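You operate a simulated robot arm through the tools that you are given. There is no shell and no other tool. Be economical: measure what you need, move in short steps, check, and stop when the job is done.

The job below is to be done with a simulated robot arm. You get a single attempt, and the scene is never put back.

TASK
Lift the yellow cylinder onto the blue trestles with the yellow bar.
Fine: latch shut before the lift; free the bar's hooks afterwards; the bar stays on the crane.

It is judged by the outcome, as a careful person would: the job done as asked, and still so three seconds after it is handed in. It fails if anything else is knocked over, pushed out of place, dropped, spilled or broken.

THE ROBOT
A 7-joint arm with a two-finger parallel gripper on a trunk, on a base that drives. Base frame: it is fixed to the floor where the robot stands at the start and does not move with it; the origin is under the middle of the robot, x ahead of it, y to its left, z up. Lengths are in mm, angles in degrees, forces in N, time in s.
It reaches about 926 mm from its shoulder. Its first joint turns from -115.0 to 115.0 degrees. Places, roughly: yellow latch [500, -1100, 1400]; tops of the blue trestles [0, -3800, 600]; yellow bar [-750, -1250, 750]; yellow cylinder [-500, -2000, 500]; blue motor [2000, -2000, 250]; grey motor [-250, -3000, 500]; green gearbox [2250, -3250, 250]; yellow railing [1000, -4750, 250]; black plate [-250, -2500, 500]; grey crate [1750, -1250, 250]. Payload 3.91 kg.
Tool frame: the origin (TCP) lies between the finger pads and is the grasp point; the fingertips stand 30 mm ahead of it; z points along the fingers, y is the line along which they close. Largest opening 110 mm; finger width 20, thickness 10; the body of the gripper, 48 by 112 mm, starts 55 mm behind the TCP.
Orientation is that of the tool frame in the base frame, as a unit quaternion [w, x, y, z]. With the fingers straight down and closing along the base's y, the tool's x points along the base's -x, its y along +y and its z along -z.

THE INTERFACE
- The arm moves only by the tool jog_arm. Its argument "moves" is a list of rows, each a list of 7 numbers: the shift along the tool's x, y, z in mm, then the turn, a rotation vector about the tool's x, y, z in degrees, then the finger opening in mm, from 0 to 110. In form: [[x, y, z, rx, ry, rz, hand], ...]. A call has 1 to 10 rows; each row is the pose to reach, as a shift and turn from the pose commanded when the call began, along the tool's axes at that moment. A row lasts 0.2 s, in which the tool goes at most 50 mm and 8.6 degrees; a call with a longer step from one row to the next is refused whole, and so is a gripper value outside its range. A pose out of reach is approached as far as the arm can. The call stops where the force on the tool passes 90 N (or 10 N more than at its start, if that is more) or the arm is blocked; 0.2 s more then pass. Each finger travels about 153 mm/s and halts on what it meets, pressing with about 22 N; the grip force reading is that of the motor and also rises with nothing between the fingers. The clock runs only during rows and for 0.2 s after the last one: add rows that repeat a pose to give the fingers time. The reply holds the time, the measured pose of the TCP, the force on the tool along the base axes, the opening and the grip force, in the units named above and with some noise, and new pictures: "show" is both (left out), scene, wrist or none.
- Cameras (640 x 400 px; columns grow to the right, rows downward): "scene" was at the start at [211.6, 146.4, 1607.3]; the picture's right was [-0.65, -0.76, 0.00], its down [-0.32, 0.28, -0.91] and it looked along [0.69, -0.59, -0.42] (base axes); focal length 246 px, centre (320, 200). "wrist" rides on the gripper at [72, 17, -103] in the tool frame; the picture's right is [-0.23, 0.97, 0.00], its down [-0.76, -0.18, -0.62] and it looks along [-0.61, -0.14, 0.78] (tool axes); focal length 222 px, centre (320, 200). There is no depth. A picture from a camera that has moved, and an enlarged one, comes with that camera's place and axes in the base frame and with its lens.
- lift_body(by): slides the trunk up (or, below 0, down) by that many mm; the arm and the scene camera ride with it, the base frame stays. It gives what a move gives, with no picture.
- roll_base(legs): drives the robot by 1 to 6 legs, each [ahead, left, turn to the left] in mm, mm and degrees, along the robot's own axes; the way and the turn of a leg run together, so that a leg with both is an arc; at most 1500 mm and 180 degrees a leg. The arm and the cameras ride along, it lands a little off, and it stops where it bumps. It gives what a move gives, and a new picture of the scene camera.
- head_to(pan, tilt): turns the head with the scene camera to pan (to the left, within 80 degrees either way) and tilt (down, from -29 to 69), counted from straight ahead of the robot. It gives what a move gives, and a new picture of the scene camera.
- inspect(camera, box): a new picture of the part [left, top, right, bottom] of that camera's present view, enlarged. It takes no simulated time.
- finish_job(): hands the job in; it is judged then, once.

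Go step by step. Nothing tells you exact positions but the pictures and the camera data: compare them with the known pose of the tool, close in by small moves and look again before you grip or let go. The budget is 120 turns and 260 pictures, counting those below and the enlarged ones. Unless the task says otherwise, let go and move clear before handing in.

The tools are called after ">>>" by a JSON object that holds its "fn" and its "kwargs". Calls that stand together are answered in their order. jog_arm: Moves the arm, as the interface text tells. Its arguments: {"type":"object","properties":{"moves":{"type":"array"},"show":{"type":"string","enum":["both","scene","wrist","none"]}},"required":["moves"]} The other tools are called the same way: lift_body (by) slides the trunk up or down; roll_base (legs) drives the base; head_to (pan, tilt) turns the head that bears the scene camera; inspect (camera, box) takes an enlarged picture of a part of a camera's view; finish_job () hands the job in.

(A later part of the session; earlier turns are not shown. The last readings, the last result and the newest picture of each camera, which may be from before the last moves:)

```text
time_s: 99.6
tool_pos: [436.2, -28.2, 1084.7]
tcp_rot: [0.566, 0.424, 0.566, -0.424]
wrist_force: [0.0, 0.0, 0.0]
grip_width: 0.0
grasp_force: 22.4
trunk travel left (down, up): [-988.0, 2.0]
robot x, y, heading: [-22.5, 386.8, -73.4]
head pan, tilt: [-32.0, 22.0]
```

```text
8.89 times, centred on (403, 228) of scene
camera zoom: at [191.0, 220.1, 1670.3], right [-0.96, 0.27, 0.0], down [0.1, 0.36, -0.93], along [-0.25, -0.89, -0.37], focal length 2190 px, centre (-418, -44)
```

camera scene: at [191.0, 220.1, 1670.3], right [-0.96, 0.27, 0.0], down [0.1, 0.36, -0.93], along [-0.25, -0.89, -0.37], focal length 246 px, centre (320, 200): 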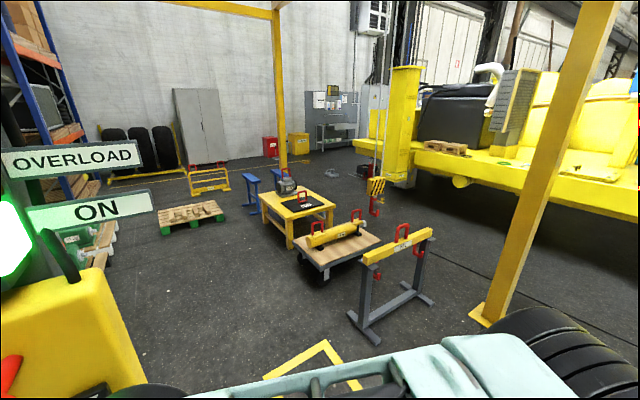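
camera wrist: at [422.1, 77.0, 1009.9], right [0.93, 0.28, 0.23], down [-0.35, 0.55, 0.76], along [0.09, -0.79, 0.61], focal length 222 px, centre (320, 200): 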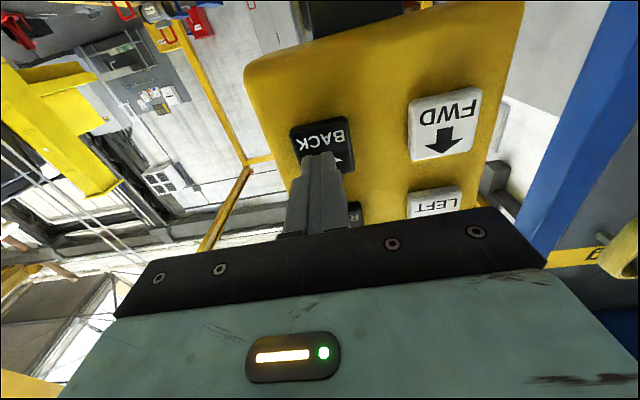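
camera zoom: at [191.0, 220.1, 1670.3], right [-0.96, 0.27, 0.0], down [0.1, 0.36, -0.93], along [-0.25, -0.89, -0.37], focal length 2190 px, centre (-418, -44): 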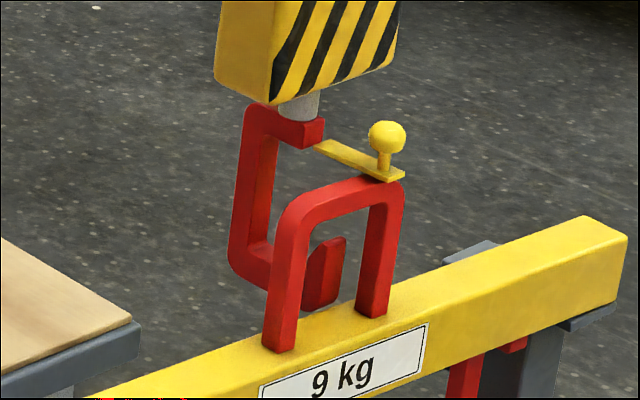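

Something — probably the open latch flap — is pushing the bar's ring and the bar has shifted on its stand. I'll retract the arm and drive over for a side view before doing more.

>>> {"fn": "jog_arm", "kwargs": {"moves": [[0, 0, -45, 0, 0, 0, 0], [0, -45, -60, 0, 0, 0, 0], [0, -94, -60, 0, 0, 0, 0], [0, -143, -60, 0, 0, 0, 0], [0, -192, -60, 0, 0, 0, 0], [0, -241, -60, 0, 0, 0, 0], [0, -290, -60, 0, 0, 0, 0], [0, -320, -60, 0, 0, 0, 0]], "show": "none"}}

>>> {"fn": "roll_base", "kwargs": {"legs": [[-50, -200, 0], [0, 0, -37], [660, 0, 0], [0, 480, 0]]}}

>>> {"fn": "head_to", "kwargs": {"pan": -45, "tilt": 30}}

```text
time_s: 101.4
tool_pos: [111.1, -62.2, 1086.6]
tcp_rot: [0.566, 0.423, 0.566, -0.424]
wrist_force: [0.6, 0.4, -0.3]
grip_width: 0.0
grasp_force: 22.3
trunk travel left (down, up): [-988.0, 2.0]
robot x, y, heading: [-17.0, 387.6, -73.6]
head pan, tilt: [-32.0, 22.0]
```

```text
time_s: 110.5
tool_pos: [-171.2, -846.7, 1086.2]
tcp_rot: [-0.405, -0.58, -0.404, 0.58]
wrist_force: [0.5, 0.2, -1.7]
grip_width: 0.1
grasp_force: 21.9
trunk travel left (down, up): [-988.0, 2.0]
robot x, y, heading: [-10.3, -405.6, -110.4]
head pan, tilt: [-32.0, 22.0]
camera scene: at [59.3, -667.7, 1670.3], right [-0.61, 0.79, 0.0], down [0.3, 0.23, -0.93], along [-0.73, -0.57, -0.37], focal length 246 px, centre (320, 200)
```

scene: 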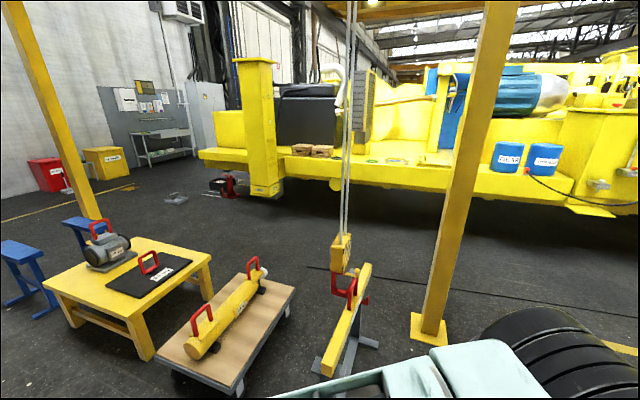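

```text
time_s: 111.2
tool_pos: [-171.7, -845.8, 1086.0]
tcp_rot: [-0.405, -0.58, -0.405, 0.58]
wrist_force: [0.7, -0.2, -0.9]
grip_width: 0.1
grasp_force: 22.2
trunk travel left (down, up): [-988.0, 2.0]
robot x, y, heading: [-9.7, -407.7, -109.9]
head pan, tilt: [-45.0, 30.0]
camera scene: at [50.6, -648.9, 1657.5], right [-0.42, 0.91, 0.0], down [0.45, 0.21, -0.87], along [-0.79, -0.36, -0.5], focal length 246 px, centre (320, 200)
```

scene: 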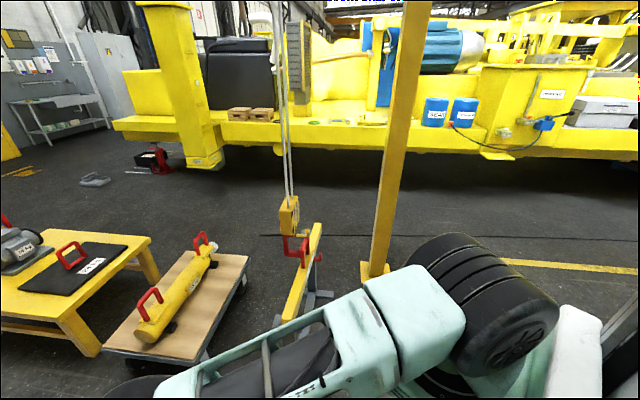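

>>> {"fn": "inspect", "kwargs": {"camera": "scene", "box": [265, 185, 345, 315]}}

>>> {"fn": "inspect", "kwargs": {"camera": "scene", "box": [275, 215, 325, 275]}}

```text
3.08 times, centred on (305, 250) of scene
camera zoom: at [50.6, -648.9, 1657.5], right [-0.42, 0.91, 0.0], down [0.45, 0.21, -0.87], along [-0.79, -0.36, -0.5], focal length 758 px, centre (366, 46)
```

zoom: 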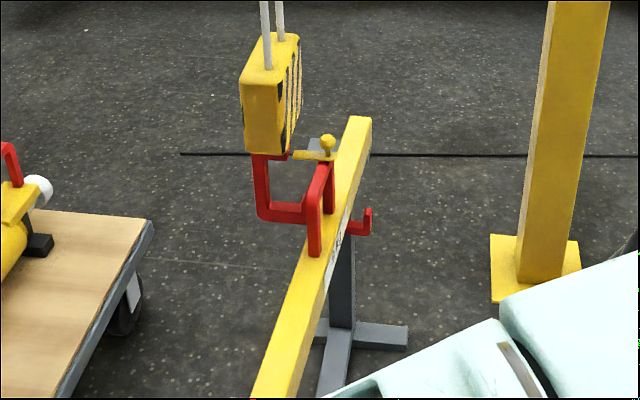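

```text
6.67 times, centred on (300, 245) of scene
camera zoom: at [50.6, -648.9, 1657.5], right [-0.42, 0.91, 0.0], down [0.45, 0.21, -0.87], along [-0.79, -0.36, -0.5], focal length 1643 px, centre (453, -100)
```

zoom: 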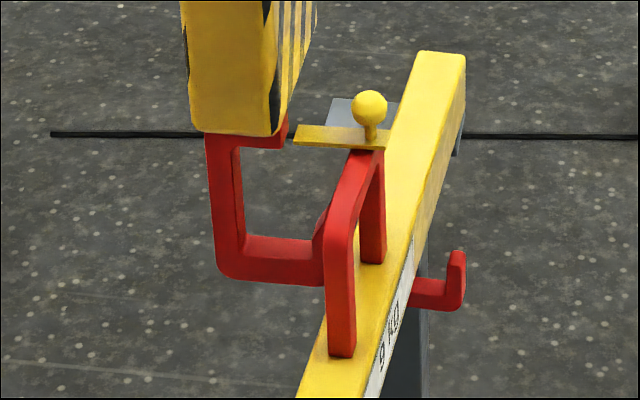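

Now it's clear: the hook's tip bottom (z≈665) is just below the bar's top (≈676) and pushes on its back face, and it is ~33 mm right of the ring centre. I return to the pendant to do FWD, UP ~35, LEFT ~30, then BACK ~80.

>>> {"fn": "roll_base", "kwargs": {"legs": [[0, -480, 0], [-660, 0, 0], [0, 0, 36.5], [50, 200, 0]]}}

>>> {"fn": "head_to", "kwargs": {"pan": -32, "tilt": 22}}

```text
time_s: 120.3
tool_pos: [93.2, -64.9, 1085.3]
tcp_rot: [0.564, 0.427, 0.564, -0.427]
wrist_force: [-0.8, -0.2, -0.7]
grip_width: 0.2
grasp_force: 21.7
trunk travel left (down, up): [-988.0, 2.0]
robot x, y, heading: [-33.0, 381.6, -74.0]
head pan, tilt: [-45.0, 30.0]
camera scene: at [157.5, 225.4, 1657.5], right [-0.87, 0.49, 0.0], down [0.24, 0.44, -0.87], along [-0.42, -0.76, -0.5], focal length 246 px, centre (320, 200)
```

scene: 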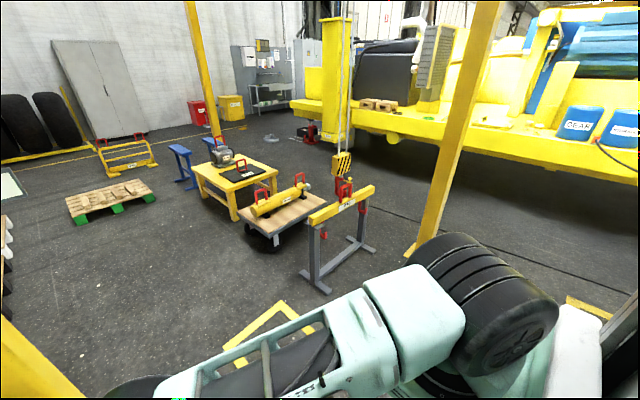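

```text
time_s: 121.1
tool_pos: [93.3, -65.8, 1085.3]
tcp_rot: [0.564, 0.426, 0.564, -0.426]
wrist_force: [-0.4, 0.7, -0.6]
grip_width: 0.1
grasp_force: 22.2
trunk travel left (down, up): [-988.0, 2.0]
robot x, y, heading: [-35.4, 387.1, -74.2]
head pan, tilt: [-32.0, 22.0]
camera scene: at [175.9, 215.3, 1670.3], right [-0.96, 0.28, 0.0], down [0.1, 0.36, -0.93], along [-0.26, -0.89, -0.38], focal length 246 px, centre (320, 200)
```

scene: 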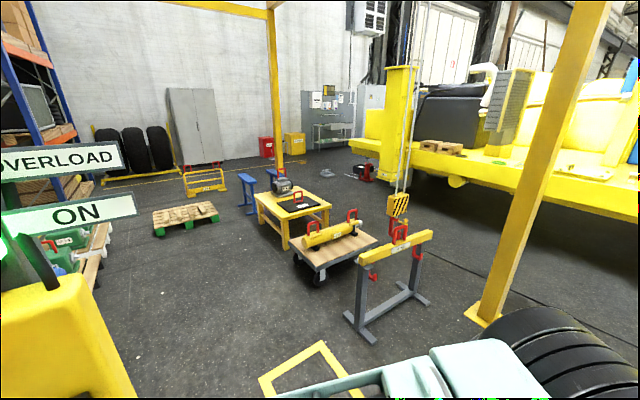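

>>> {"fn": "jog_arm", "kwargs": {"moves": [[0, 48, 0, 0, 0, 0, 0], [0, 96, 0, 0, 0, 0, 0], [0, 144, 0, 0, 0, 0, 0], [0, 192, 0, 0, 0, 0, 0], [0, 240, 0, 0, 0, 0, 0], [0, 288, 0, 0, 0, 0, 0], [0, 336, 0, 0, 0, 0, 0], [0, 384, 10, 0, 0, 0, 0], [0, 430, 25, 0, 0, 0, 0], [0, 430, 60, 0, 0, 0, 0]], "show": "both"}}

```text
time_s: 123.3
tool_pos: [522.9, -3.8, 1085.1]
tcp_rot: [0.563, 0.426, 0.565, -0.427]
wrist_force: [0.3, 0.1, 0.6]
grip_width: 0.0
grasp_force: 21.9
trunk travel left (down, up): [-988.0, 2.0]
robot x, y, heading: [-33.4, 385.0, -74.4]
head pan, tilt: [-32.0, 22.0]
camera scene: at [176.0, 215.8, 1670.4], right [-0.96, 0.28, 0.0], down [0.1, 0.36, -0.93], along [-0.26, -0.89, -0.37], focal length 246 px, centre (320, 200)
camera wrist: at [511.3, 98.7, 1012.0], right [0.94, 0.26, 0.23], down [-0.34, 0.55, 0.76], along [0.08, -0.79, 0.61], focal length 222 px, centre (320, 200)
```

scene: 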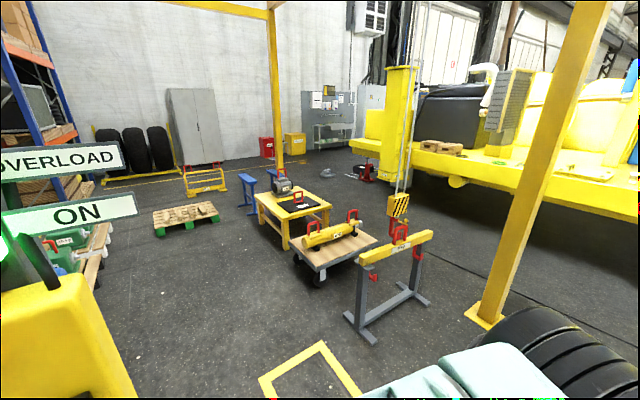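
wrist: 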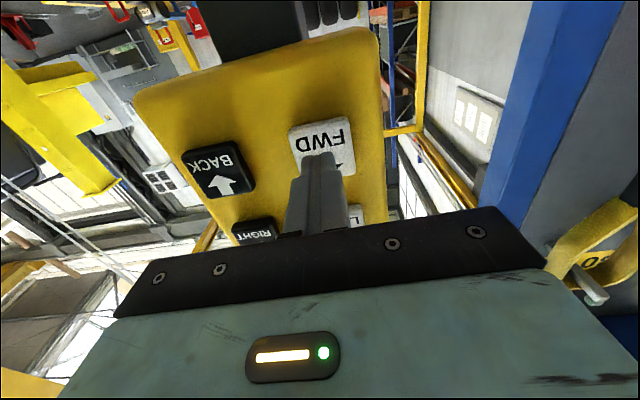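

>>> {"fn": "jog_arm", "kwargs": {"moves": [[0, 0, 42, 0, 0, 0, 0], [0, 0, 42, 0, 0, 0, 0], [0, 0, 42, 0, 0, 0, 0], [0, 0, 42, 0, 0, 0, 0], [0, 0, 42, 0, 0, 0, 0], [0, 0, 0, 0, 0, 0, 0], [-44, 0, 0, 0, 0, 0, 0], [-88, 0, 0, 0, 0, 0, 0], [-88, 0, 0, 0, 0, 0, 0]], "show": "none"}}

>>> {"fn": "jog_arm", "kwargs": {"moves": [[0, 0, 42, 0, 0, 0, 0], [0, 0, 42, 0, 0, 0, 0], [0, 0, 42, 0, 0, 0, 0], [0, 0, 42, 0, 0, 0, 0], [0, 0, 42, 0, 0, 0, 0], [0, 0, 0, 0, 0, 0, 0], [-44, 0, 0, 0, 0, 0, 0], [-88, 0, 0, 0, 0, 0, 0], [-88, 0, 0, 0, 0, 0, 0]], "show": "none"}}

>>> {"fn": "jog_arm", "kwargs": {"moves": [[0, 0, 42, 0, 0, 0, 0], [0, 0, 42, 0, 0, 0, 0], [0, 0, 42, 0, 0, 0, 0], [0, 0, 42, 0, 0, 0, 0], [0, 0, 42, 0, 0, 0, 0], [0, 0, 0, 0, 0, 0, 0], [0, 0, 0, 0, 0, 0, 0], [0, 0, 0, 0, 0, 0, 0], [0, 0, 0, 0, 0, 0, 0]], "show": "none"}}

>>> {"fn": "inspect", "kwargs": {"camera": "scene", "box": [380, 200, 420, 255]}}

```text
time_s: 124.3
tool_pos: [535.0, -32.6, 1081.4]
tcp_rot: [0.563, 0.425, 0.57, -0.422]
wrist_force: [-5.8, 12.2, 2.8]
grip_width: 0.0
grasp_force: 21.9
trunk travel left (down, up): [-988.0, 2.0]
robot x, y, heading: [-33.8, 381.1, -74.4]
head pan, tilt: [-32.0, 22.0]
stopped in row 4: the force on the tool passed its limit (the readings are from after the stop); the commanded pose is now the measured one
```

```text
time_s: 124.7
tool_pos: [546.8, -28.9, 1070.6]
tcp_rot: [0.56, 0.417, 0.588, -0.409]
wrist_force: [-34.6, 118.7, 10.1]
grip_width: 0.1
grasp_force: 21.5
trunk travel left (down, up): [-988.0, 2.0]
robot x, y, heading: [-32.2, 388.8, -73.9]
head pan, tilt: [-32.0, 22.0]
stopped in row 2: the force on the tool passed its limit (the readings are from after the stop); the commanded pose is now the measured one
```

```text
time_s: 125.2
tool_pos: [561.9, -30.3, 1058.9]
tcp_rot: [0.559, 0.41, 0.6, -0.4]
wrist_force: [-19.6, 45.9, 10.2]
grip_width: 0.2
grasp_force: 22.0
trunk travel left (down, up): [-988.0, 2.0]
robot x, y, heading: [-35.5, 397.2, -73.6]
head pan, tilt: [-32.0, 22.0]
stopped in row 2: the force on the tool passed its limit (the readings are from after the stop); the commanded pose is now the measured one
```

```text
7.27 times, centred on (400, 228) of scene
camera zoom: at [174.2, 233.9, 1671.0], right [-0.96, 0.27, 0.0], down [0.1, 0.36, -0.93], along [-0.25, -0.89, -0.37], focal length 1792 px, centre (-262, 0)
```

zoom: 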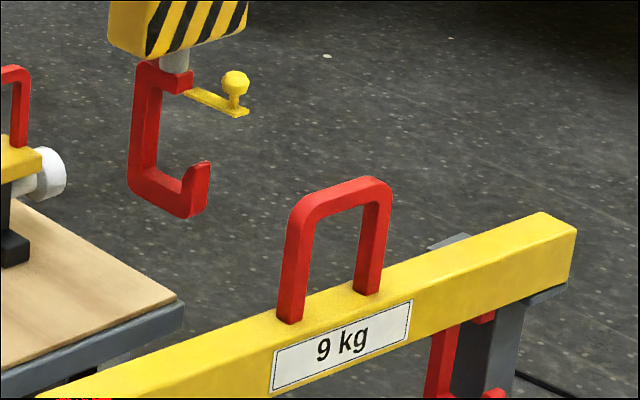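

The press went too deep (base offset) and stalled while holding FWD; I must back the tool off at once.

>>> {"fn": "jog_arm", "kwargs": {"moves": [[0, 0, -45, 0, 0, 0, 0], [0, 0, -45, 0, 0, 0, 0], [0, 0, -45, 0, 0, 0, 0]], "show": "both"}}

>>> {"fn": "inspect", "kwargs": {"camera": "scene", "box": [360, 160, 460, 280]}}

```text
time_s: 126.0
tool_pos: [547.5, 2.3, 1061.5]
tcp_rot: [0.557, 0.412, 0.598, -0.403]
wrist_force: [-1.0, 0.2, 0.3]
grip_width: 0.1
grasp_force: 21.5
trunk travel left (down, up): [-988.0, 2.0]
robot x, y, heading: [-35.6, 392.5, -73.5]
head pan, tilt: [-32.0, 22.0]
camera scene: at [177.3, 228.4, 1670.3], right [-0.96, 0.27, 0.0], down [0.1, 0.36, -0.93], along [-0.25, -0.89, -0.37], focal length 246 px, centre (320, 200)
camera wrist: at [525.2, 108.1, 994.7], right [0.93, 0.31, 0.2], down [-0.34, 0.49, 0.8], along [0.15, -0.81, 0.57], focal length 222 px, centre (320, 200)
```

scene: 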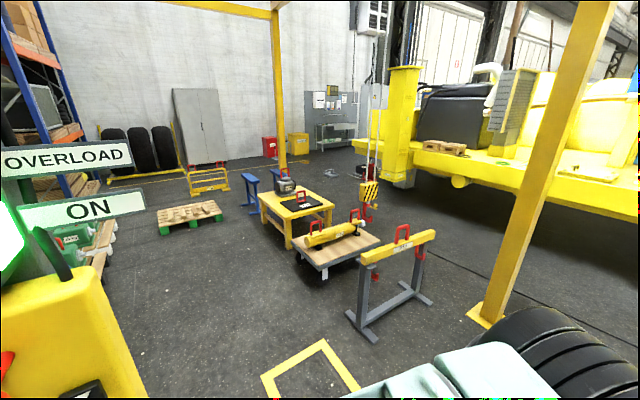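
wrist: 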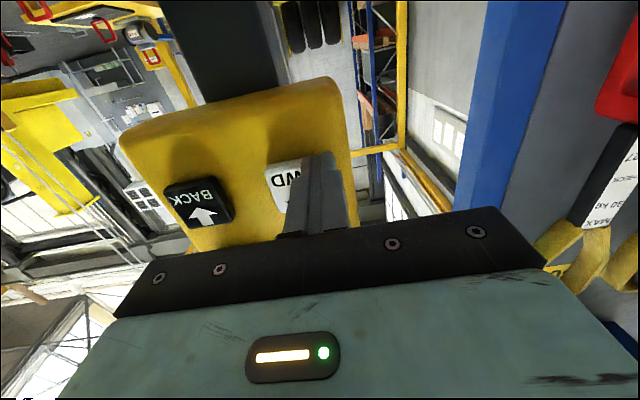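

```text
3.33 times, centred on (410, 220) of scene
camera zoom: at [177.3, 228.4, 1670.3], right [-0.96, 0.27, 0.0], down [0.1, 0.36, -0.93], along [-0.25, -0.89, -0.37], focal length 821 px, centre (20, 133)
```

zoom: 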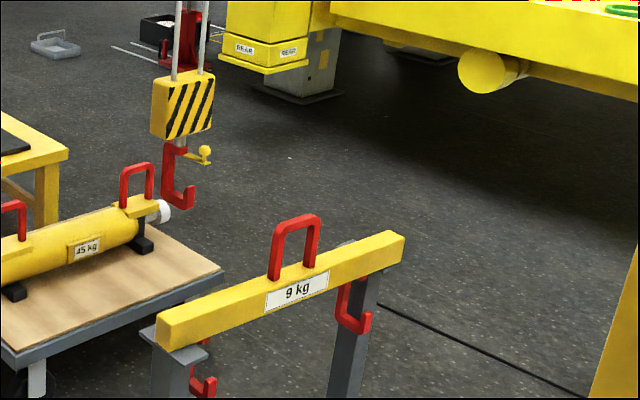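

No harm: the hook only travelled away from the bar. I restore the tool's attitude in front of LEFT and will press more lightly.

>>> {"fn": "jog_arm", "kwargs": {"moves": [[-40, -10, -7, 1.5, -1.5, 0, 0], [-80, -20, -7, 3.3, -3, 0, 0], [-111, -28, -7, 3.3, -3, 0, 0], [-111, -28, -7, 3.3, -3, 0, 0]], "show": "wrist"}}

>>> {"fn": "jog_arm", "kwargs": {"moves": [[0, 0, 30, 0, 0, 0, 0], [0, 0, 38, 0, 0, 0, 0], [0, 0, 38, 0, 0, 0, 0], [0, 0, 38, 0, 0, 0, 0], [0, 0, 38, 0, 0, 0, 0], [0, 0, 38, 0, 0, 0, 0]], "show": "none"}}

>>> {"fn": "jog_arm", "kwargs": {"moves": [[0, 0, -38, 0, 0, 0, 0], [0, 0, -38, 0, 0, 0, 0], [0, 0, -38, 0, 0, 0, 0]], "show": "none"}}

>>> {"fn": "inspect", "kwargs": {"camera": "scene", "box": [360, 160, 460, 280]}}

```text
time_s: 127.0
tool_pos: [524.1, -6.9, 1174.3]
tcp_rot: [0.56, 0.418, 0.571, -0.431]
wrist_force: [0.6, -0.2, 0.7]
grip_width: 0.2
grasp_force: 22.0
trunk travel left (down, up): [-988.0, 2.0]
robot x, y, heading: [-39.8, 396.5, -73.5]
head pan, tilt: [-32.0, 22.0]
camera wrist: at [509.1, 96.9, 1100.8], right [0.94, 0.27, 0.2], down [-0.33, 0.55, 0.77], along [0.1, -0.79, 0.61], focal length 222 px, centre (320, 200)
```

wrist: 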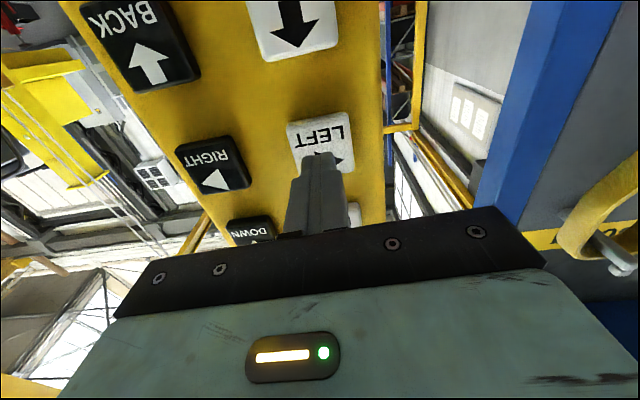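

```text
time_s: 128.4
tool_pos: [533.8, -37.8, 1173.6]
tcp_rot: [0.56, 0.418, 0.572, -0.431]
wrist_force: [-19.7, 44.2, -0.1]
grip_width: 0.0
grasp_force: 21.7
trunk travel left (down, up): [-988.0, 2.0]
robot x, y, heading: [-37.0, 396.2, -73.3]
head pan, tilt: [-32.0, 22.0]
```

```text
time_s: 129.2
tool_pos: [523.6, -7.5, 1174.4]
tcp_rot: [0.56, 0.418, 0.571, -0.431]
wrist_force: [0.5, -0.4, -0.2]
grip_width: 0.0
grasp_force: 22.0
trunk travel left (down, up): [-988.0, 2.0]
robot x, y, heading: [-31.1, 393.1, -73.7]
head pan, tilt: [-32.0, 22.0]
```

```text
3.33 times, centred on (410, 220) of scene
camera zoom: at [177.4, 228.3, 1670.3], right [-0.96, 0.27, 0.0], down [0.1, 0.36, -0.93], along [-0.25, -0.89, -0.37], focal length 821 px, centre (20, 133)
```

zoom: 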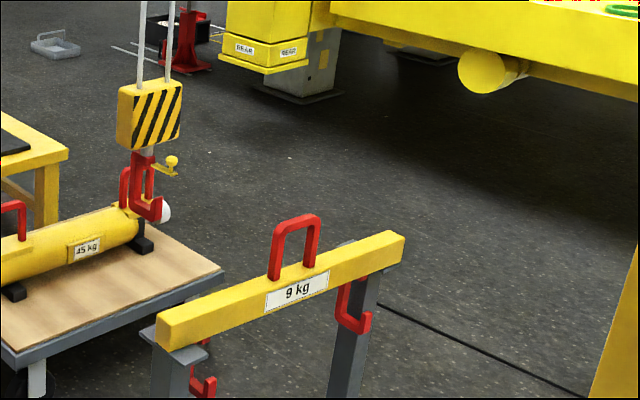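

LEFT overshot: I now need RIGHT ~75 mm. I have a good press-time model (6 rows ≈ 56 mm, 5 rows ≈ 25 mm).

>>> {"fn": "jog_arm", "kwargs": {"moves": [[0, -46, 0, 0, 0, 0, 0], [0, -91, 0, 0, 0, 0, 0], [0, -91, 0, 0, 0, 0, 0], [0, -91, 40, 0, 0, 0, 0], [0, -91, 40, 0, 0, 0, 0], [0, -91, 40, 0, 0, 0, 0], [0, -91, 40, 0, 0, 0, 0], [0, -91, 40, 0, 0, 0, 0], [0, -91, 40, 0, 0, 0, 0], [0, -91, 0, 0, 0, 0, 0]], "show": "none"}}

>>> {"fn": "jog_arm", "kwargs": {"moves": [[0, 0, 0, 0, 0, 0, 0], [0, 0, 40, 0, 0, 0, 0], [0, 0, 40, 0, 0, 0, 0], [0, 0, 40, 0, 0, 0, 0], [0, 0, 40, 0, 0, 0, 0], [0, 0, 40, 0, 0, 0, 0], [0, 0, 0, 0, 0, 0, 0], [0, 0, 0, 0, 0, 0, 0], [0, 0, 0, 0, 0, 0, 0]], "show": "wrist"}}

>>> {"fn": "inspect", "kwargs": {"camera": "scene", "box": [360, 160, 460, 280]}}

```text
time_s: 131.4
tool_pos: [438.3, -37.1, 1176.2]
tcp_rot: [0.562, 0.418, 0.569, -0.432]
wrist_force: [0.3, -0.3, -0.4]
grip_width: 0.3
grasp_force: 22.1
trunk travel left (down, up): [-988.0, 2.0]
robot x, y, heading: [-35.9, 393.7, -73.9]
head pan, tilt: [-32.0, 22.0]
```

```text
time_s: 133.4
tool_pos: [437.0, -32.5, 1175.3]
tcp_rot: [0.56, 0.418, 0.571, -0.431]
wrist_force: [0.5, 0.2, 0.2]
grip_width: 0.0
grasp_force: 21.7
trunk travel left (down, up): [-988.0, 2.0]
robot x, y, heading: [-30.8, 391.3, -73.4]
head pan, tilt: [-32.0, 22.0]
camera wrist: at [421.0, 71.4, 1102.9], right [0.94, 0.27, 0.2], down [-0.33, 0.55, 0.77], along [0.1, -0.79, 0.61], focal length 222 px, centre (320, 200)
```

wrist: 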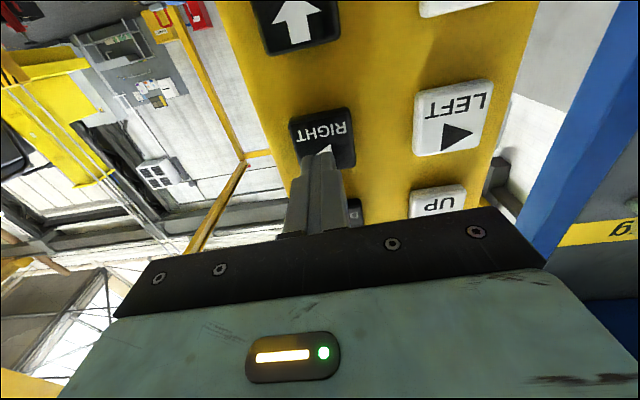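

```text
3.33 times, centred on (410, 220) of scene
camera zoom: at [177.4, 228.4, 1670.3], right [-0.96, 0.27, 0.0], down [0.1, 0.36, -0.93], along [-0.25, -0.89, -0.37], focal length 821 px, centre (20, 133)
```

zoom: 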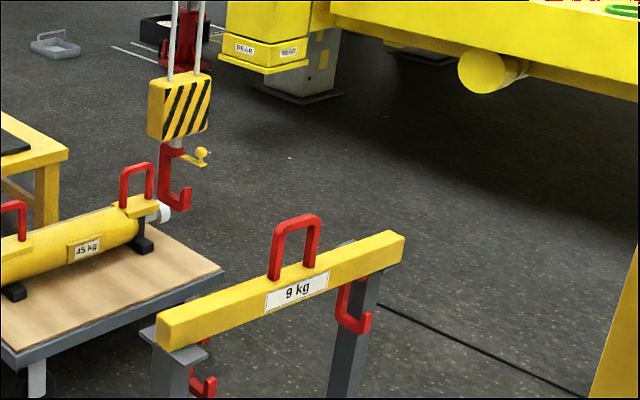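

>>> {"fn": "jog_arm", "kwargs": {"moves": [[0, 46, -4, 0, 0, 0, 0], [0, 91, -4, 0, 0, 0, 0], [0, 91, -4, 0, 0, 0, 0], [0, 91, 36, 0, 0, 0, 0], [0, 91, 36, 0, 0, 0, 0], [0, 91, 36, 0, 0, 0, 0], [0, 91, 36, 0, 0, 0, 0], [0, 91, 36, 0, 0, 0, 0], [0, 91, -4, 0, 0, 0, 0], [0, 91, -4, 0, 0, 0, 0]], "show": "none"}}

>>> {"fn": "jog_arm", "kwargs": {"moves": [[-44, 0, 0, 0, 0, 0, 0], [-88, 0, 0, 0, 0, 0, 0], [-88, 0, 0, 0, 0, 0, 0], [-88, 0, 40, 0, 0, 0, 0], [-88, 0, 40, 0, 0, 0, 0], [-88, 0, 40, 0, 0, 0, 0], [-88, 0, 40, 0, 0, 0, 0], [-88, 0, 40, 0, 0, 0, 0], [-88, 0, 0, 0, 0, 0, 0], [-88, 0, 0, 0, 0, 0, 0]], "show": "wrist"}}

>>> {"fn": "inspect", "kwargs": {"camera": "scene", "box": [360, 160, 460, 280]}}

```text
time_s: 135.6
tool_pos: [522.2, -2.7, 1172.0]
tcp_rot: [0.56, 0.418, 0.57, -0.432]
wrist_force: [-0.5, 0.1, -0.3]
grip_width: 0.1
grasp_force: 21.9
trunk travel left (down, up): [-988.0, 2.0]
robot x, y, heading: [-37.0, 397.5, -73.6]
head pan, tilt: [-32.0, 22.0]
```

```text
time_s: 137.8
tool_pos: [523.8, -1.4, 1259.9]
tcp_rot: [0.56, 0.417, 0.571, -0.431]
wrist_force: [0.2, 0.1, 0.7]
grip_width: 0.1
grasp_force: 22.2
trunk travel left (down, up): [-988.0, 2.0]
robot x, y, heading: [-32.9, 394.0, -73.6]
head pan, tilt: [-32.0, 22.0]
camera wrist: at [509.4, 101.1, 1187.2], right [0.94, 0.27, 0.2], down [-0.33, 0.55, 0.77], along [0.09, -0.79, 0.61], focal length 222 px, centre (320, 200)
```

wrist: 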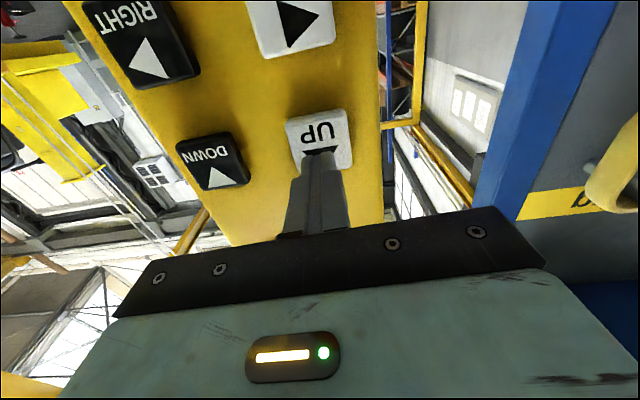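

```text
3.33 times, centred on (410, 220) of scene
camera zoom: at [177.4, 228.5, 1670.3], right [-0.96, 0.27, 0.0], down [0.1, 0.36, -0.93], along [-0.25, -0.89, -0.37], focal length 821 px, centre (20, 133)
```

zoom: 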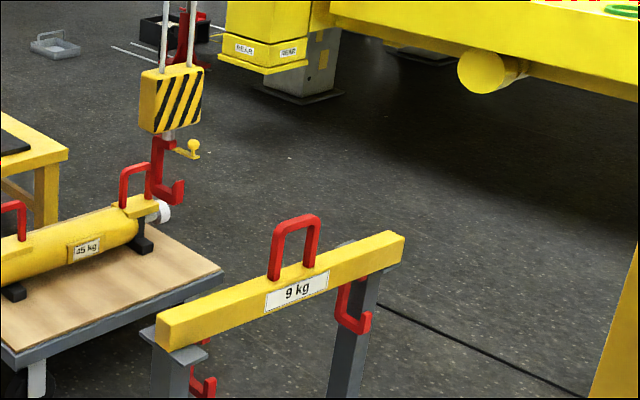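

>>> {"fn": "jog_arm", "kwargs": {"moves": [[0, 0, 40, 0, 0, 0, 0], [0, 0, 40, 0, 0, 0, 0], [0, 0, 40, 0, 0, 0, 0], [0, 0, 40, 0, 0, 0, 0], [0, 0, 0, 0, 0, 0, 0], [0, -20, 0, 0, 0, 0, 0]], "show": "none"}}

>>> {"fn": "jog_arm", "kwargs": {"moves": [[44, -14, 0, 0, 0, 0, 0], [88, -28, 0, 0, 0, 0, 0], [130, -45, 0, 0, 0, 0, 0], [165, -65, 0, 0, 0, 0, 0], [176, -71, -2, 0, 0, 0, 0], [176, -71, -2, 0, 0, 0, 0]], "show": "wrist"}}

>>> {"fn": "inspect", "kwargs": {"camera": "scene", "box": [360, 160, 460, 280]}}

```text
time_s: 139.2
tool_pos: [504.6, -8.1, 1259.9]
tcp_rot: [0.56, 0.418, 0.57, -0.432]
wrist_force: [1.0, 0.2, -0.2]
grip_width: 0.0
grasp_force: 21.7
trunk travel left (down, up): [-988.0, 2.0]
robot x, y, heading: [-37.4, 395.6, -73.3]
head pan, tilt: [-32.0, 22.0]
```

```text
time_s: 140.6
tool_pos: [429.5, -26.8, 1086.9]
tcp_rot: [0.56, 0.418, 0.571, -0.431]
wrist_force: [0.4, -0.5, 0.3]
grip_width: 0.0
grasp_force: 22.3
trunk travel left (down, up): [-988.0, 2.0]
robot x, y, heading: [-33.8, 395.2, -73.3]
head pan, tilt: [-32.0, 22.0]
camera wrist: at [415.1, 77.1, 1013.7], right [0.94, 0.27, 0.2], down [-0.33, 0.55, 0.77], along [0.1, -0.79, 0.61], focal length 222 px, centre (320, 200)
```

wrist: 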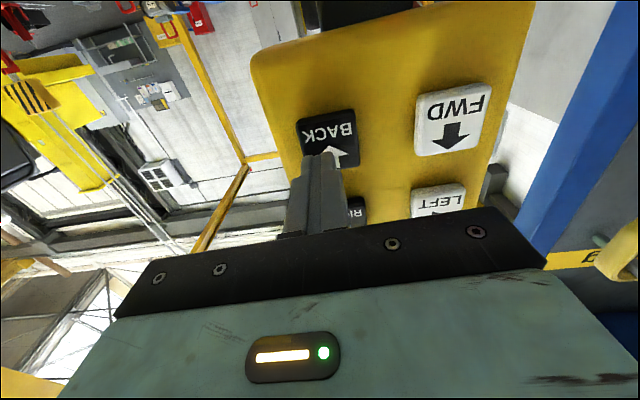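

```text
3.33 times, centred on (410, 220) of scene
camera zoom: at [177.4, 228.4, 1670.3], right [-0.96, 0.27, 0.0], down [0.1, 0.36, -0.93], along [-0.25, -0.89, -0.37], focal length 821 px, centre (20, 133)
```

zoom: 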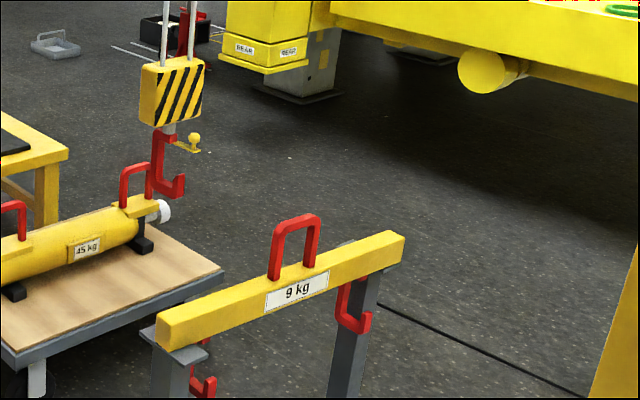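

Aligned in e1 and height (tip bottom ≈ z 702). Now a long BACK press, stopping well short of the ring.

>>> {"fn": "jog_arm", "kwargs": {"moves": [[0, 0, 42, 0, 0, 0, 0], [0, 0, 42, 0, 0, 0, 0], [0, 0, 42, 0, 0, 0, 0], [0, 0, 42, 0, 0, 0, 0], [0, 0, 42, 0, 0, 0, 0], [0, 0, 42, 0, 0, 0, 0], [0, 0, 42, 0, 0, 0, 0], [0, 0, 42, 0, 0, 0, 0], [0, 0, 42, 0, 0, 0, 0], [0, 0, 0, 0, 0, 0, 0]], "show": "none"}}

>>> {"fn": "jog_arm", "kwargs": {"moves": [[0, 0, 0, 0, 0, 0, 0], [0, 0, 0, 0, 0, 0, 0], [0, 0, 0, 0, 0, 0, 0], [0, 0, 0, 0, 0, 0, 0]], "show": "none"}}

>>> {"fn": "inspect", "kwargs": {"camera": "scene", "box": [380, 190, 420, 250]}}

```text
time_s: 142.8
tool_pos: [430.6, -29.9, 1088.7]
tcp_rot: [0.56, 0.419, 0.569, -0.433]
wrist_force: [0.0, -0.7, 0.1]
grip_width: 0.0
grasp_force: 22.1
trunk travel left (down, up): [-988.0, 2.0]
robot x, y, heading: [-34.6, 395.2, -73.4]
head pan, tilt: [-32.0, 22.0]
```

```text
time_s: 143.8
tool_pos: [430.0, -27.1, 1086.3]
tcp_rot: [0.56, 0.419, 0.57, -0.431]
wrist_force: [0.9, -0.1, 0.0]
grip_width: 0.0
grasp_force: 21.9
trunk travel left (down, up): [-988.0, 2.0]
robot x, y, heading: [-33.9, 394.2, -73.6]
head pan, tilt: [-32.0, 22.0]
```

```text
6.67 times, centred on (400, 220) of scene
camera zoom: at [177.4, 228.5, 1670.3], right [-0.96, 0.27, 0.0], down [0.1, 0.36, -0.93], along [-0.25, -0.89, -0.37], focal length 1643 px, centre (-213, 67)
```

zoom: 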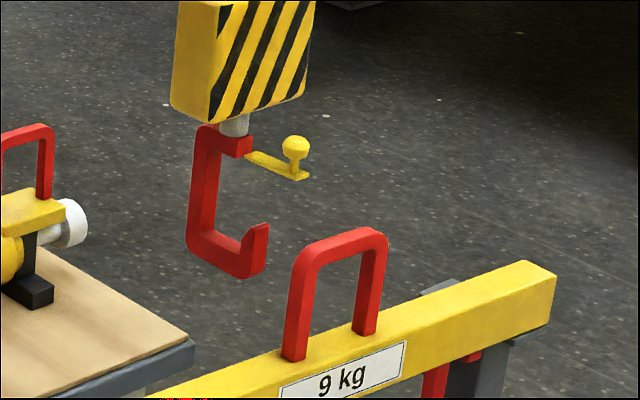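

>>> {"fn": "jog_arm", "kwargs": {"moves": [[0, 0, 42, 0, 0, 0, 0], [0, 0, 42, 0, 0, 0, 0], [0, 0, 42, 0, 0, 0, 0], [0, 0, 42, 0, 0, 0, 0], [0, 0, 42, 0, 0, 0, 0], [0, 0, 42, 0, 0, 0, 0], [0, 0, 42, 0, 0, 0, 0], [0, 0, 0, 0, 0, 0, 0], [0, 0, 0, 0, 0, 0, 0], [0, 0, 0, 0, 0, 0, 0]], "show": "none"}}

>>> {"fn": "inspect", "kwargs": {"camera": "scene", "box": [388, 205, 418, 250]}}

```text
time_s: 146.0
tool_pos: [430.1, -26.8, 1084.1]
tcp_rot: [0.56, 0.418, 0.571, -0.431]
wrist_force: [0.4, -0.3, -0.1]
grip_width: 0.2
grasp_force: 21.9
trunk travel left (down, up): [-988.0, 2.0]
robot x, y, heading: [-37.2, 392.3, -73.5]
head pan, tilt: [-32.0, 22.0]
```

```text
8.89 times, centred on (403, 228) of scene
camera zoom: at [177.4, 228.4, 1670.3], right [-0.96, 0.27, 0.0], down [0.1, 0.36, -0.93], along [-0.25, -0.89, -0.37], focal length 2190 px, centre (-418, -44)
```

zoom: 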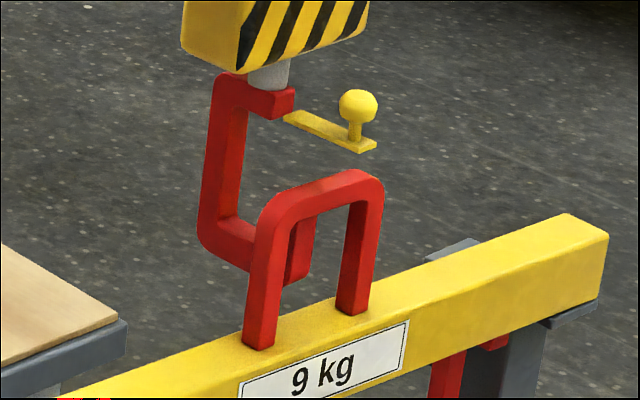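

>>> {"fn": "jog_arm", "kwargs": {"moves": [[0, 0, 42, 0, 0, 0, 0], [0, 0, 42, 0, 0, 0, 0], [0, 0, 42, 0, 0, 0, 0], [0, 0, 42, 0, 0, 0, 0], [0, 0, 42, 0, 0, 0, 0], [0, 0, 42, 0, 0, 0, 0], [0, 0, 0, 0, 0, 0, 0], [0, 0, 0, 0, 0, 0, 0], [0, 0, 0, 0, 0, 0, 0]], "show": "none"}}

>>> {"fn": "inspect", "kwargs": {"camera": "scene", "box": [388, 205, 418, 250]}}

```text
time_s: 148.0
tool_pos: [430.3, -25.7, 1084.3]
tcp_rot: [0.56, 0.418, 0.571, -0.432]
wrist_force: [1.2, -0.3, 0.1]
grip_width: 0.0
grasp_force: 21.8
trunk travel left (down, up): [-988.0, 2.0]
robot x, y, heading: [-38.3, 393.6, -73.3]
head pan, tilt: [-32.0, 22.0]
```

```text
8.89 times, centred on (403, 228) of scene
camera zoom: at [177.4, 228.4, 1670.3], right [-0.96, 0.27, 0.0], down [0.1, 0.36, -0.93], along [-0.25, -0.89, -0.37], focal length 2190 px, centre (-418, -44)
```

zoom: 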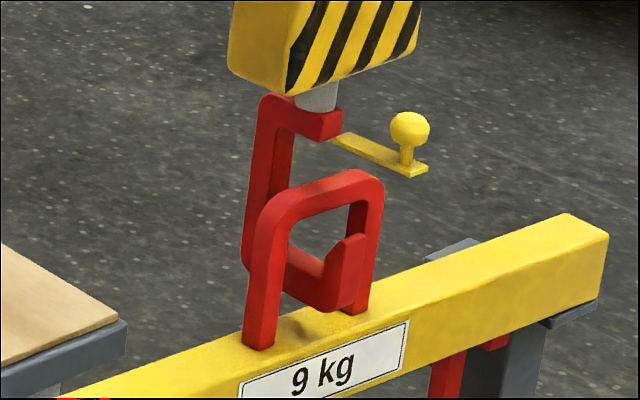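

The tip is through the ring. Slightly more BACK (~20 mm) to centre the ring in the mouth, then UP to take up slack without lifting.

>>> {"fn": "jog_arm", "kwargs": {"moves": [[0, 0, 42, 0, 0, 0, 0], [0, 0, 42, 0, 0, 0, 0], [0, 0, 42, 0, 0, 0, 0], [0, 0, 42, 0, 0, 0, 0], [0, 0, 40, 0, 0, 0, 0], [0, 0, 0, 0, 0, 0, 0], [0, 0, 0, 0, 0, 0, 0], [0, 0, 0, 0, 0, 0, 0]], "show": "none"}}

>>> {"fn": "inspect", "kwargs": {"camera": "scene", "box": [388, 205, 418, 250]}}

```text
time_s: 149.8
tool_pos: [431.0, -26.8, 1086.8]
tcp_rot: [0.56, 0.418, 0.571, -0.431]
wrist_force: [-0.1, 0.2, 0.3]
grip_width: 0.2
grasp_force: 22.4
trunk travel left (down, up): [-988.0, 2.0]
robot x, y, heading: [-34.5, 397.2, -73.1]
head pan, tilt: [-32.0, 22.0]
```

```text
8.89 times, centred on (403, 228) of scene
camera zoom: at [177.4, 228.4, 1670.3], right [-0.96, 0.27, 0.0], down [0.1, 0.36, -0.93], along [-0.25, -0.89, -0.37], focal length 2190 px, centre (-418, -44)
```

zoom: 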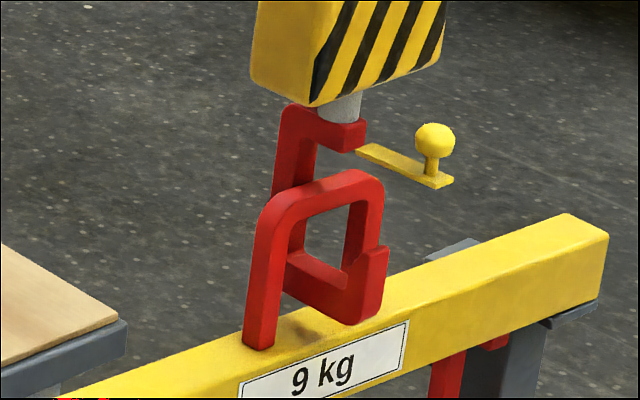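

Ring is captured in the mouth. A little UP to take most of the slack (no lift yet).

>>> {"fn": "jog_arm", "kwargs": {"moves": [[-44, 14, 0, 0, 0, 0, 0], [-88, 34, 0, 0, 0, 0, 0], [-130, 56, 0, 0, 0, 0, 0], [-165, 80, 0, 0, 0, 0, 0], [-176, 92, 0, 0, 0, 0, 0], [-176, 92, 0, 0, 0, 0, 0]], "show": "wrist"}}

>>> {"fn": "jog_arm", "kwargs": {"moves": [[0, 0, 40, 0, 0, 0, 0], [0, 0, 40, 0, 0, 0, 0], [0, 0, 40, 0, 0, 0, 0], [0, 0, 40, 0, 0, 0, 0], [0, 0, 40, 0, 0, 0, 0], [0, 0, 0, 0, 0, 0, 0], [0, 0, 0, 0, 0, 0, 0], [0, 0, 0, 0, 0, 0, 0]], "show": "none"}}

>>> {"fn": "inspect", "kwargs": {"camera": "scene", "box": [388, 205, 418, 250]}}

```text
time_s: 151.2
tool_pos: [524.5, 0.9, 1259.0]
tcp_rot: [0.56, 0.417, 0.572, -0.43]
wrist_force: [-0.3, 0.0, 0.4]
grip_width: 0.0
grasp_force: 22.0
trunk travel left (down, up): [-988.0, 2.0]
robot x, y, heading: [-34.8, 394.3, -73.6]
head pan, tilt: [-32.0, 22.0]
camera wrist: at [509.8, 104.3, 1187.2], right [0.94, 0.27, 0.2], down [-0.33, 0.55, 0.77], along [0.1, -0.79, 0.61], focal length 222 px, centre (320, 200)
```

wrist: 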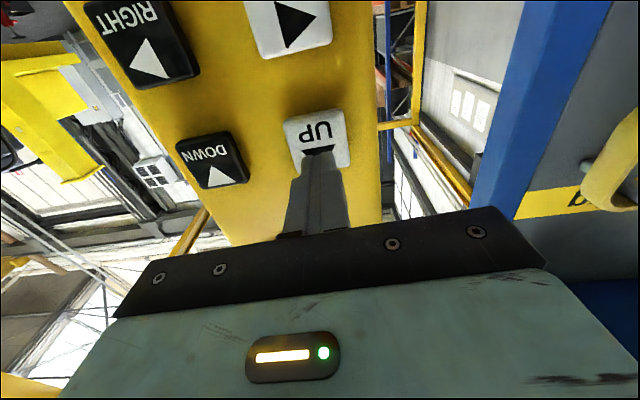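

```text
time_s: 153.0
tool_pos: [522.7, 1.0, 1259.5]
tcp_rot: [0.56, 0.419, 0.57, -0.431]
wrist_force: [0.9, -0.3, 0.0]
grip_width: 0.4
grasp_force: 21.8
trunk travel left (down, up): [-988.0, 2.0]
robot x, y, heading: [-36.0, 393.6, -73.6]
head pan, tilt: [-32.0, 22.0]
```

```text
8.89 times, centred on (403, 228) of scene
camera zoom: at [177.4, 228.4, 1670.3], right [-0.96, 0.27, 0.0], down [0.1, 0.36, -0.93], along [-0.25, -0.89, -0.37], focal length 2190 px, centre (-418, -44)
```

zoom: 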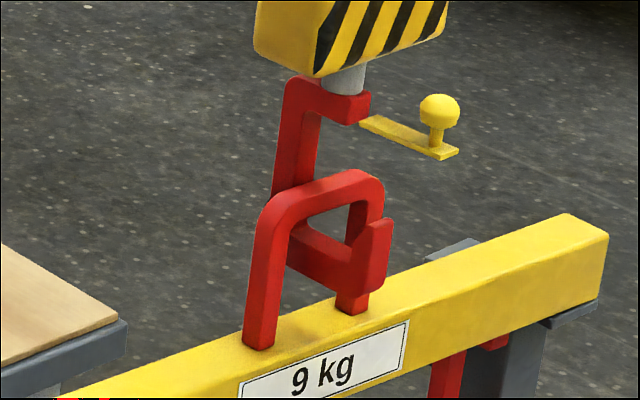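

Slack is nearly taken. Now I retract the arm and drive over to the hook to close the latch: knob expected near (-871,-1066,922).

>>> {"fn": "jog_arm", "kwargs": {"moves": [[0, 0, -45, 0, 0, 0, 0], [0, -45, -60, 0, 0, 0, 0], [0, -94, -60, 0, 0, 0, 0], [0, -143, -60, 0, 0, 0, 0], [0, -192, -60, 0, 0, 0, 0], [0, -241, -60, 0, 0, 0, 0], [0, -290, -60, 0, 0, 0, 0], [0, -339, -60, 0, 0, 0, 0], [0, -388, -60, 0, 0, 0, 0], [0, -430, -60, 0, 0, 0, 0]], "show": "none"}}

>>> {"fn": "roll_base", "kwargs": {"legs": [[-30, -1055, 0], [480, 0, 0]]}}

>>> {"fn": "head_to", "kwargs": {"pan": -20, "tilt": 40}}

```text
time_s: 155.2
tool_pos: [159.9, -65.9, 1206.3]
tcp_rot: [0.559, 0.418, 0.571, -0.432]
wrist_force: [0.9, 1.3, 0.1]
grip_width: 0.2
grasp_force: 21.9
out of reach, approached as far as the arm can: row 8, 9, 10
trunk travel left (down, up): [-988.0, 2.0]
robot x, y, heading: [-33.8, 392.1, -73.6]
head pan, tilt: [-32.0, 22.0]
```

```text
time_s: 163.0
tool_pos: [-713.0, -784.1, 1205.7]
tcp_rot: [0.561, 0.417, 0.571, -0.43]
wrist_force: [0.1, 0.6, -0.1]
grip_width: 0.3
grasp_force: 21.6
trunk travel left (down, up): [-988.0, 2.0]
robot x, y, heading: [-907.7, -328.8, -73.3]
head pan, tilt: [-32.0, 22.0]
camera scene: at [-696.6, -490.0, 1670.3], right [-0.96, 0.26, 0.0], down [0.1, 0.36, -0.93], along [-0.25, -0.89, -0.37], focal length 246 px, centre (320, 200)
```

scene: 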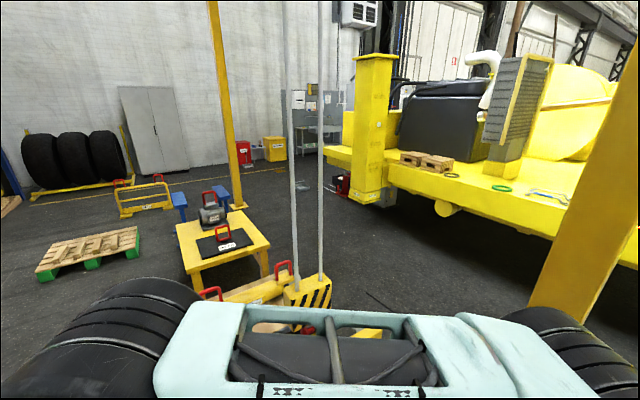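

```text
time_s: 163.8
tool_pos: [-710.9, -784.4, 1205.8]
tcp_rot: [0.561, 0.417, 0.572, -0.43]
wrist_force: [-0.6, 0.8, 1.1]
grip_width: 0.0
grasp_force: 22.1
trunk travel left (down, up): [-988.0, 2.0]
robot x, y, heading: [-905.4, -326.6, -73.3]
head pan, tilt: [-20.0, 40.0]
camera scene: at [-677.0, -485.5, 1642.2], right [-1.0, 0.06, 0.0], down [0.04, 0.64, -0.77], along [-0.05, -0.77, -0.64], focal length 246 px, centre (320, 200)
```

scene: 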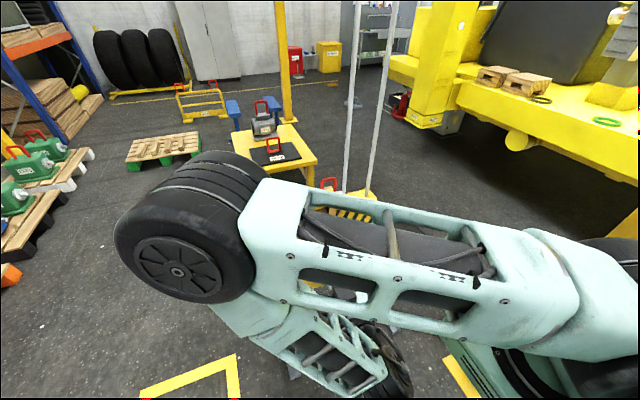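

The forearm hides the hook from my head; I'll lower the trunk so the wrist camera faces the hook.

>>> {"fn": "lift_body", "kwargs": {"by": -280}}

>>> {"fn": "jog_arm", "kwargs": {"moves": [[0, -45, 0, 0, 0, 0, 0], [0, -90, 0, 0, 0, 0, 40], [0, -135, 0, 0, 0, 0, 80], [0, -180, 0, 0, 0, 0, 80], [0, -180, 0, 0, 0, 0, 80]]}}

```text
time_s: 166.7
tool_pos: [-712.2, -784.7, 925.5]
tcp_rot: [0.561, 0.417, 0.571, -0.431]
wrist_force: [-0.2, 0.3, 0.4]
grip_width: 0.0
grasp_force: 22.0
trunk travel left (down, up): [-708.0, 282.0]
robot x, y, heading: [-909.6, -326.4, -73.3]
head pan, tilt: [-20.0, 40.0]
```

```text
time_s: 167.9
tool_pos: [-879.3, -856.1, 866.2]
tcp_rot: [0.561, 0.417, 0.57, -0.43]
wrist_force: [0.2, -0.2, 0.8]
grip_width: 80.0
grasp_force: 0.1
out of reach, approached as far as the arm can: row 1, 2, 3, 4, 5
trunk travel left (down, up): [-708.0, 282.0]
robot x, y, heading: [-910.0, -319.4, -73.4]
head pan, tilt: [-20.0, 40.0]
camera scene: at [-676.9, -485.5, 1362.2], right [-1.0, 0.06, 0.0], down [0.04, 0.64, -0.77], along [-0.04, -0.76, -0.64], focal length 246 px, centre (320, 200)
camera wrist: at [-894.1, -752.5, 793.1], right [0.94, 0.28, 0.2], down [-0.33, 0.55, 0.77], along [0.1, -0.79, 0.61], focal length 222 px, centre (320, 200)
```

scene: 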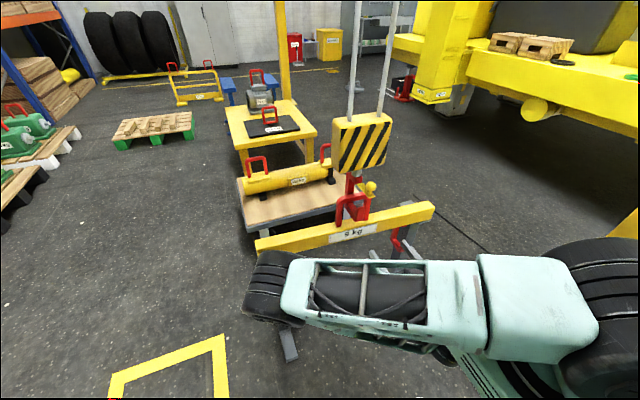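
wrist: 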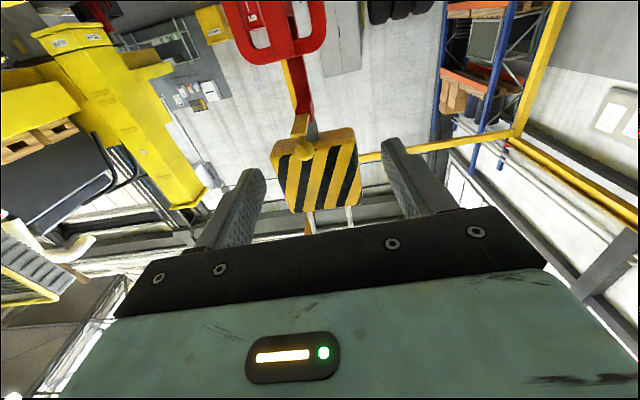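

>>> {"fn": "inspect", "kwargs": {"camera": "scene", "box": [320, 160, 410, 260]}}

>>> {"fn": "inspect", "kwargs": {"camera": "wrist", "box": [220, 0, 400, 220]}}

```text
4.00 times, centred on (365, 210) of scene
camera zoom: at [-676.9, -485.5, 1362.2], right [-1.0, 0.06, 0.0], down [0.04, 0.64, -0.77], along [-0.04, -0.76, -0.64], focal length 986 px, centre (140, 160)
```

zoom: 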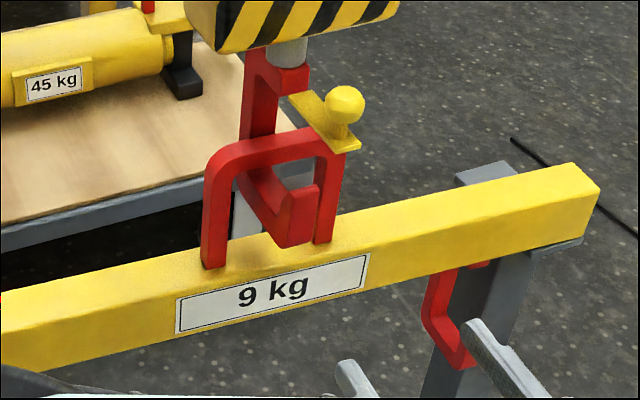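

```text
1.82 times, centred on (310, 110) of wrist
camera zoom: at [-894.1, -752.5, 793.1], right [0.94, 0.28, 0.2], down [-0.33, 0.55, 0.77], along [0.1, -0.79, 0.61], focal length 404 px, centre (338, 364)
```

zoom: 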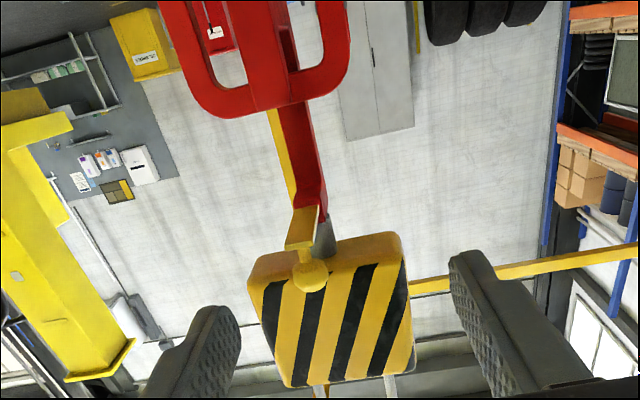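

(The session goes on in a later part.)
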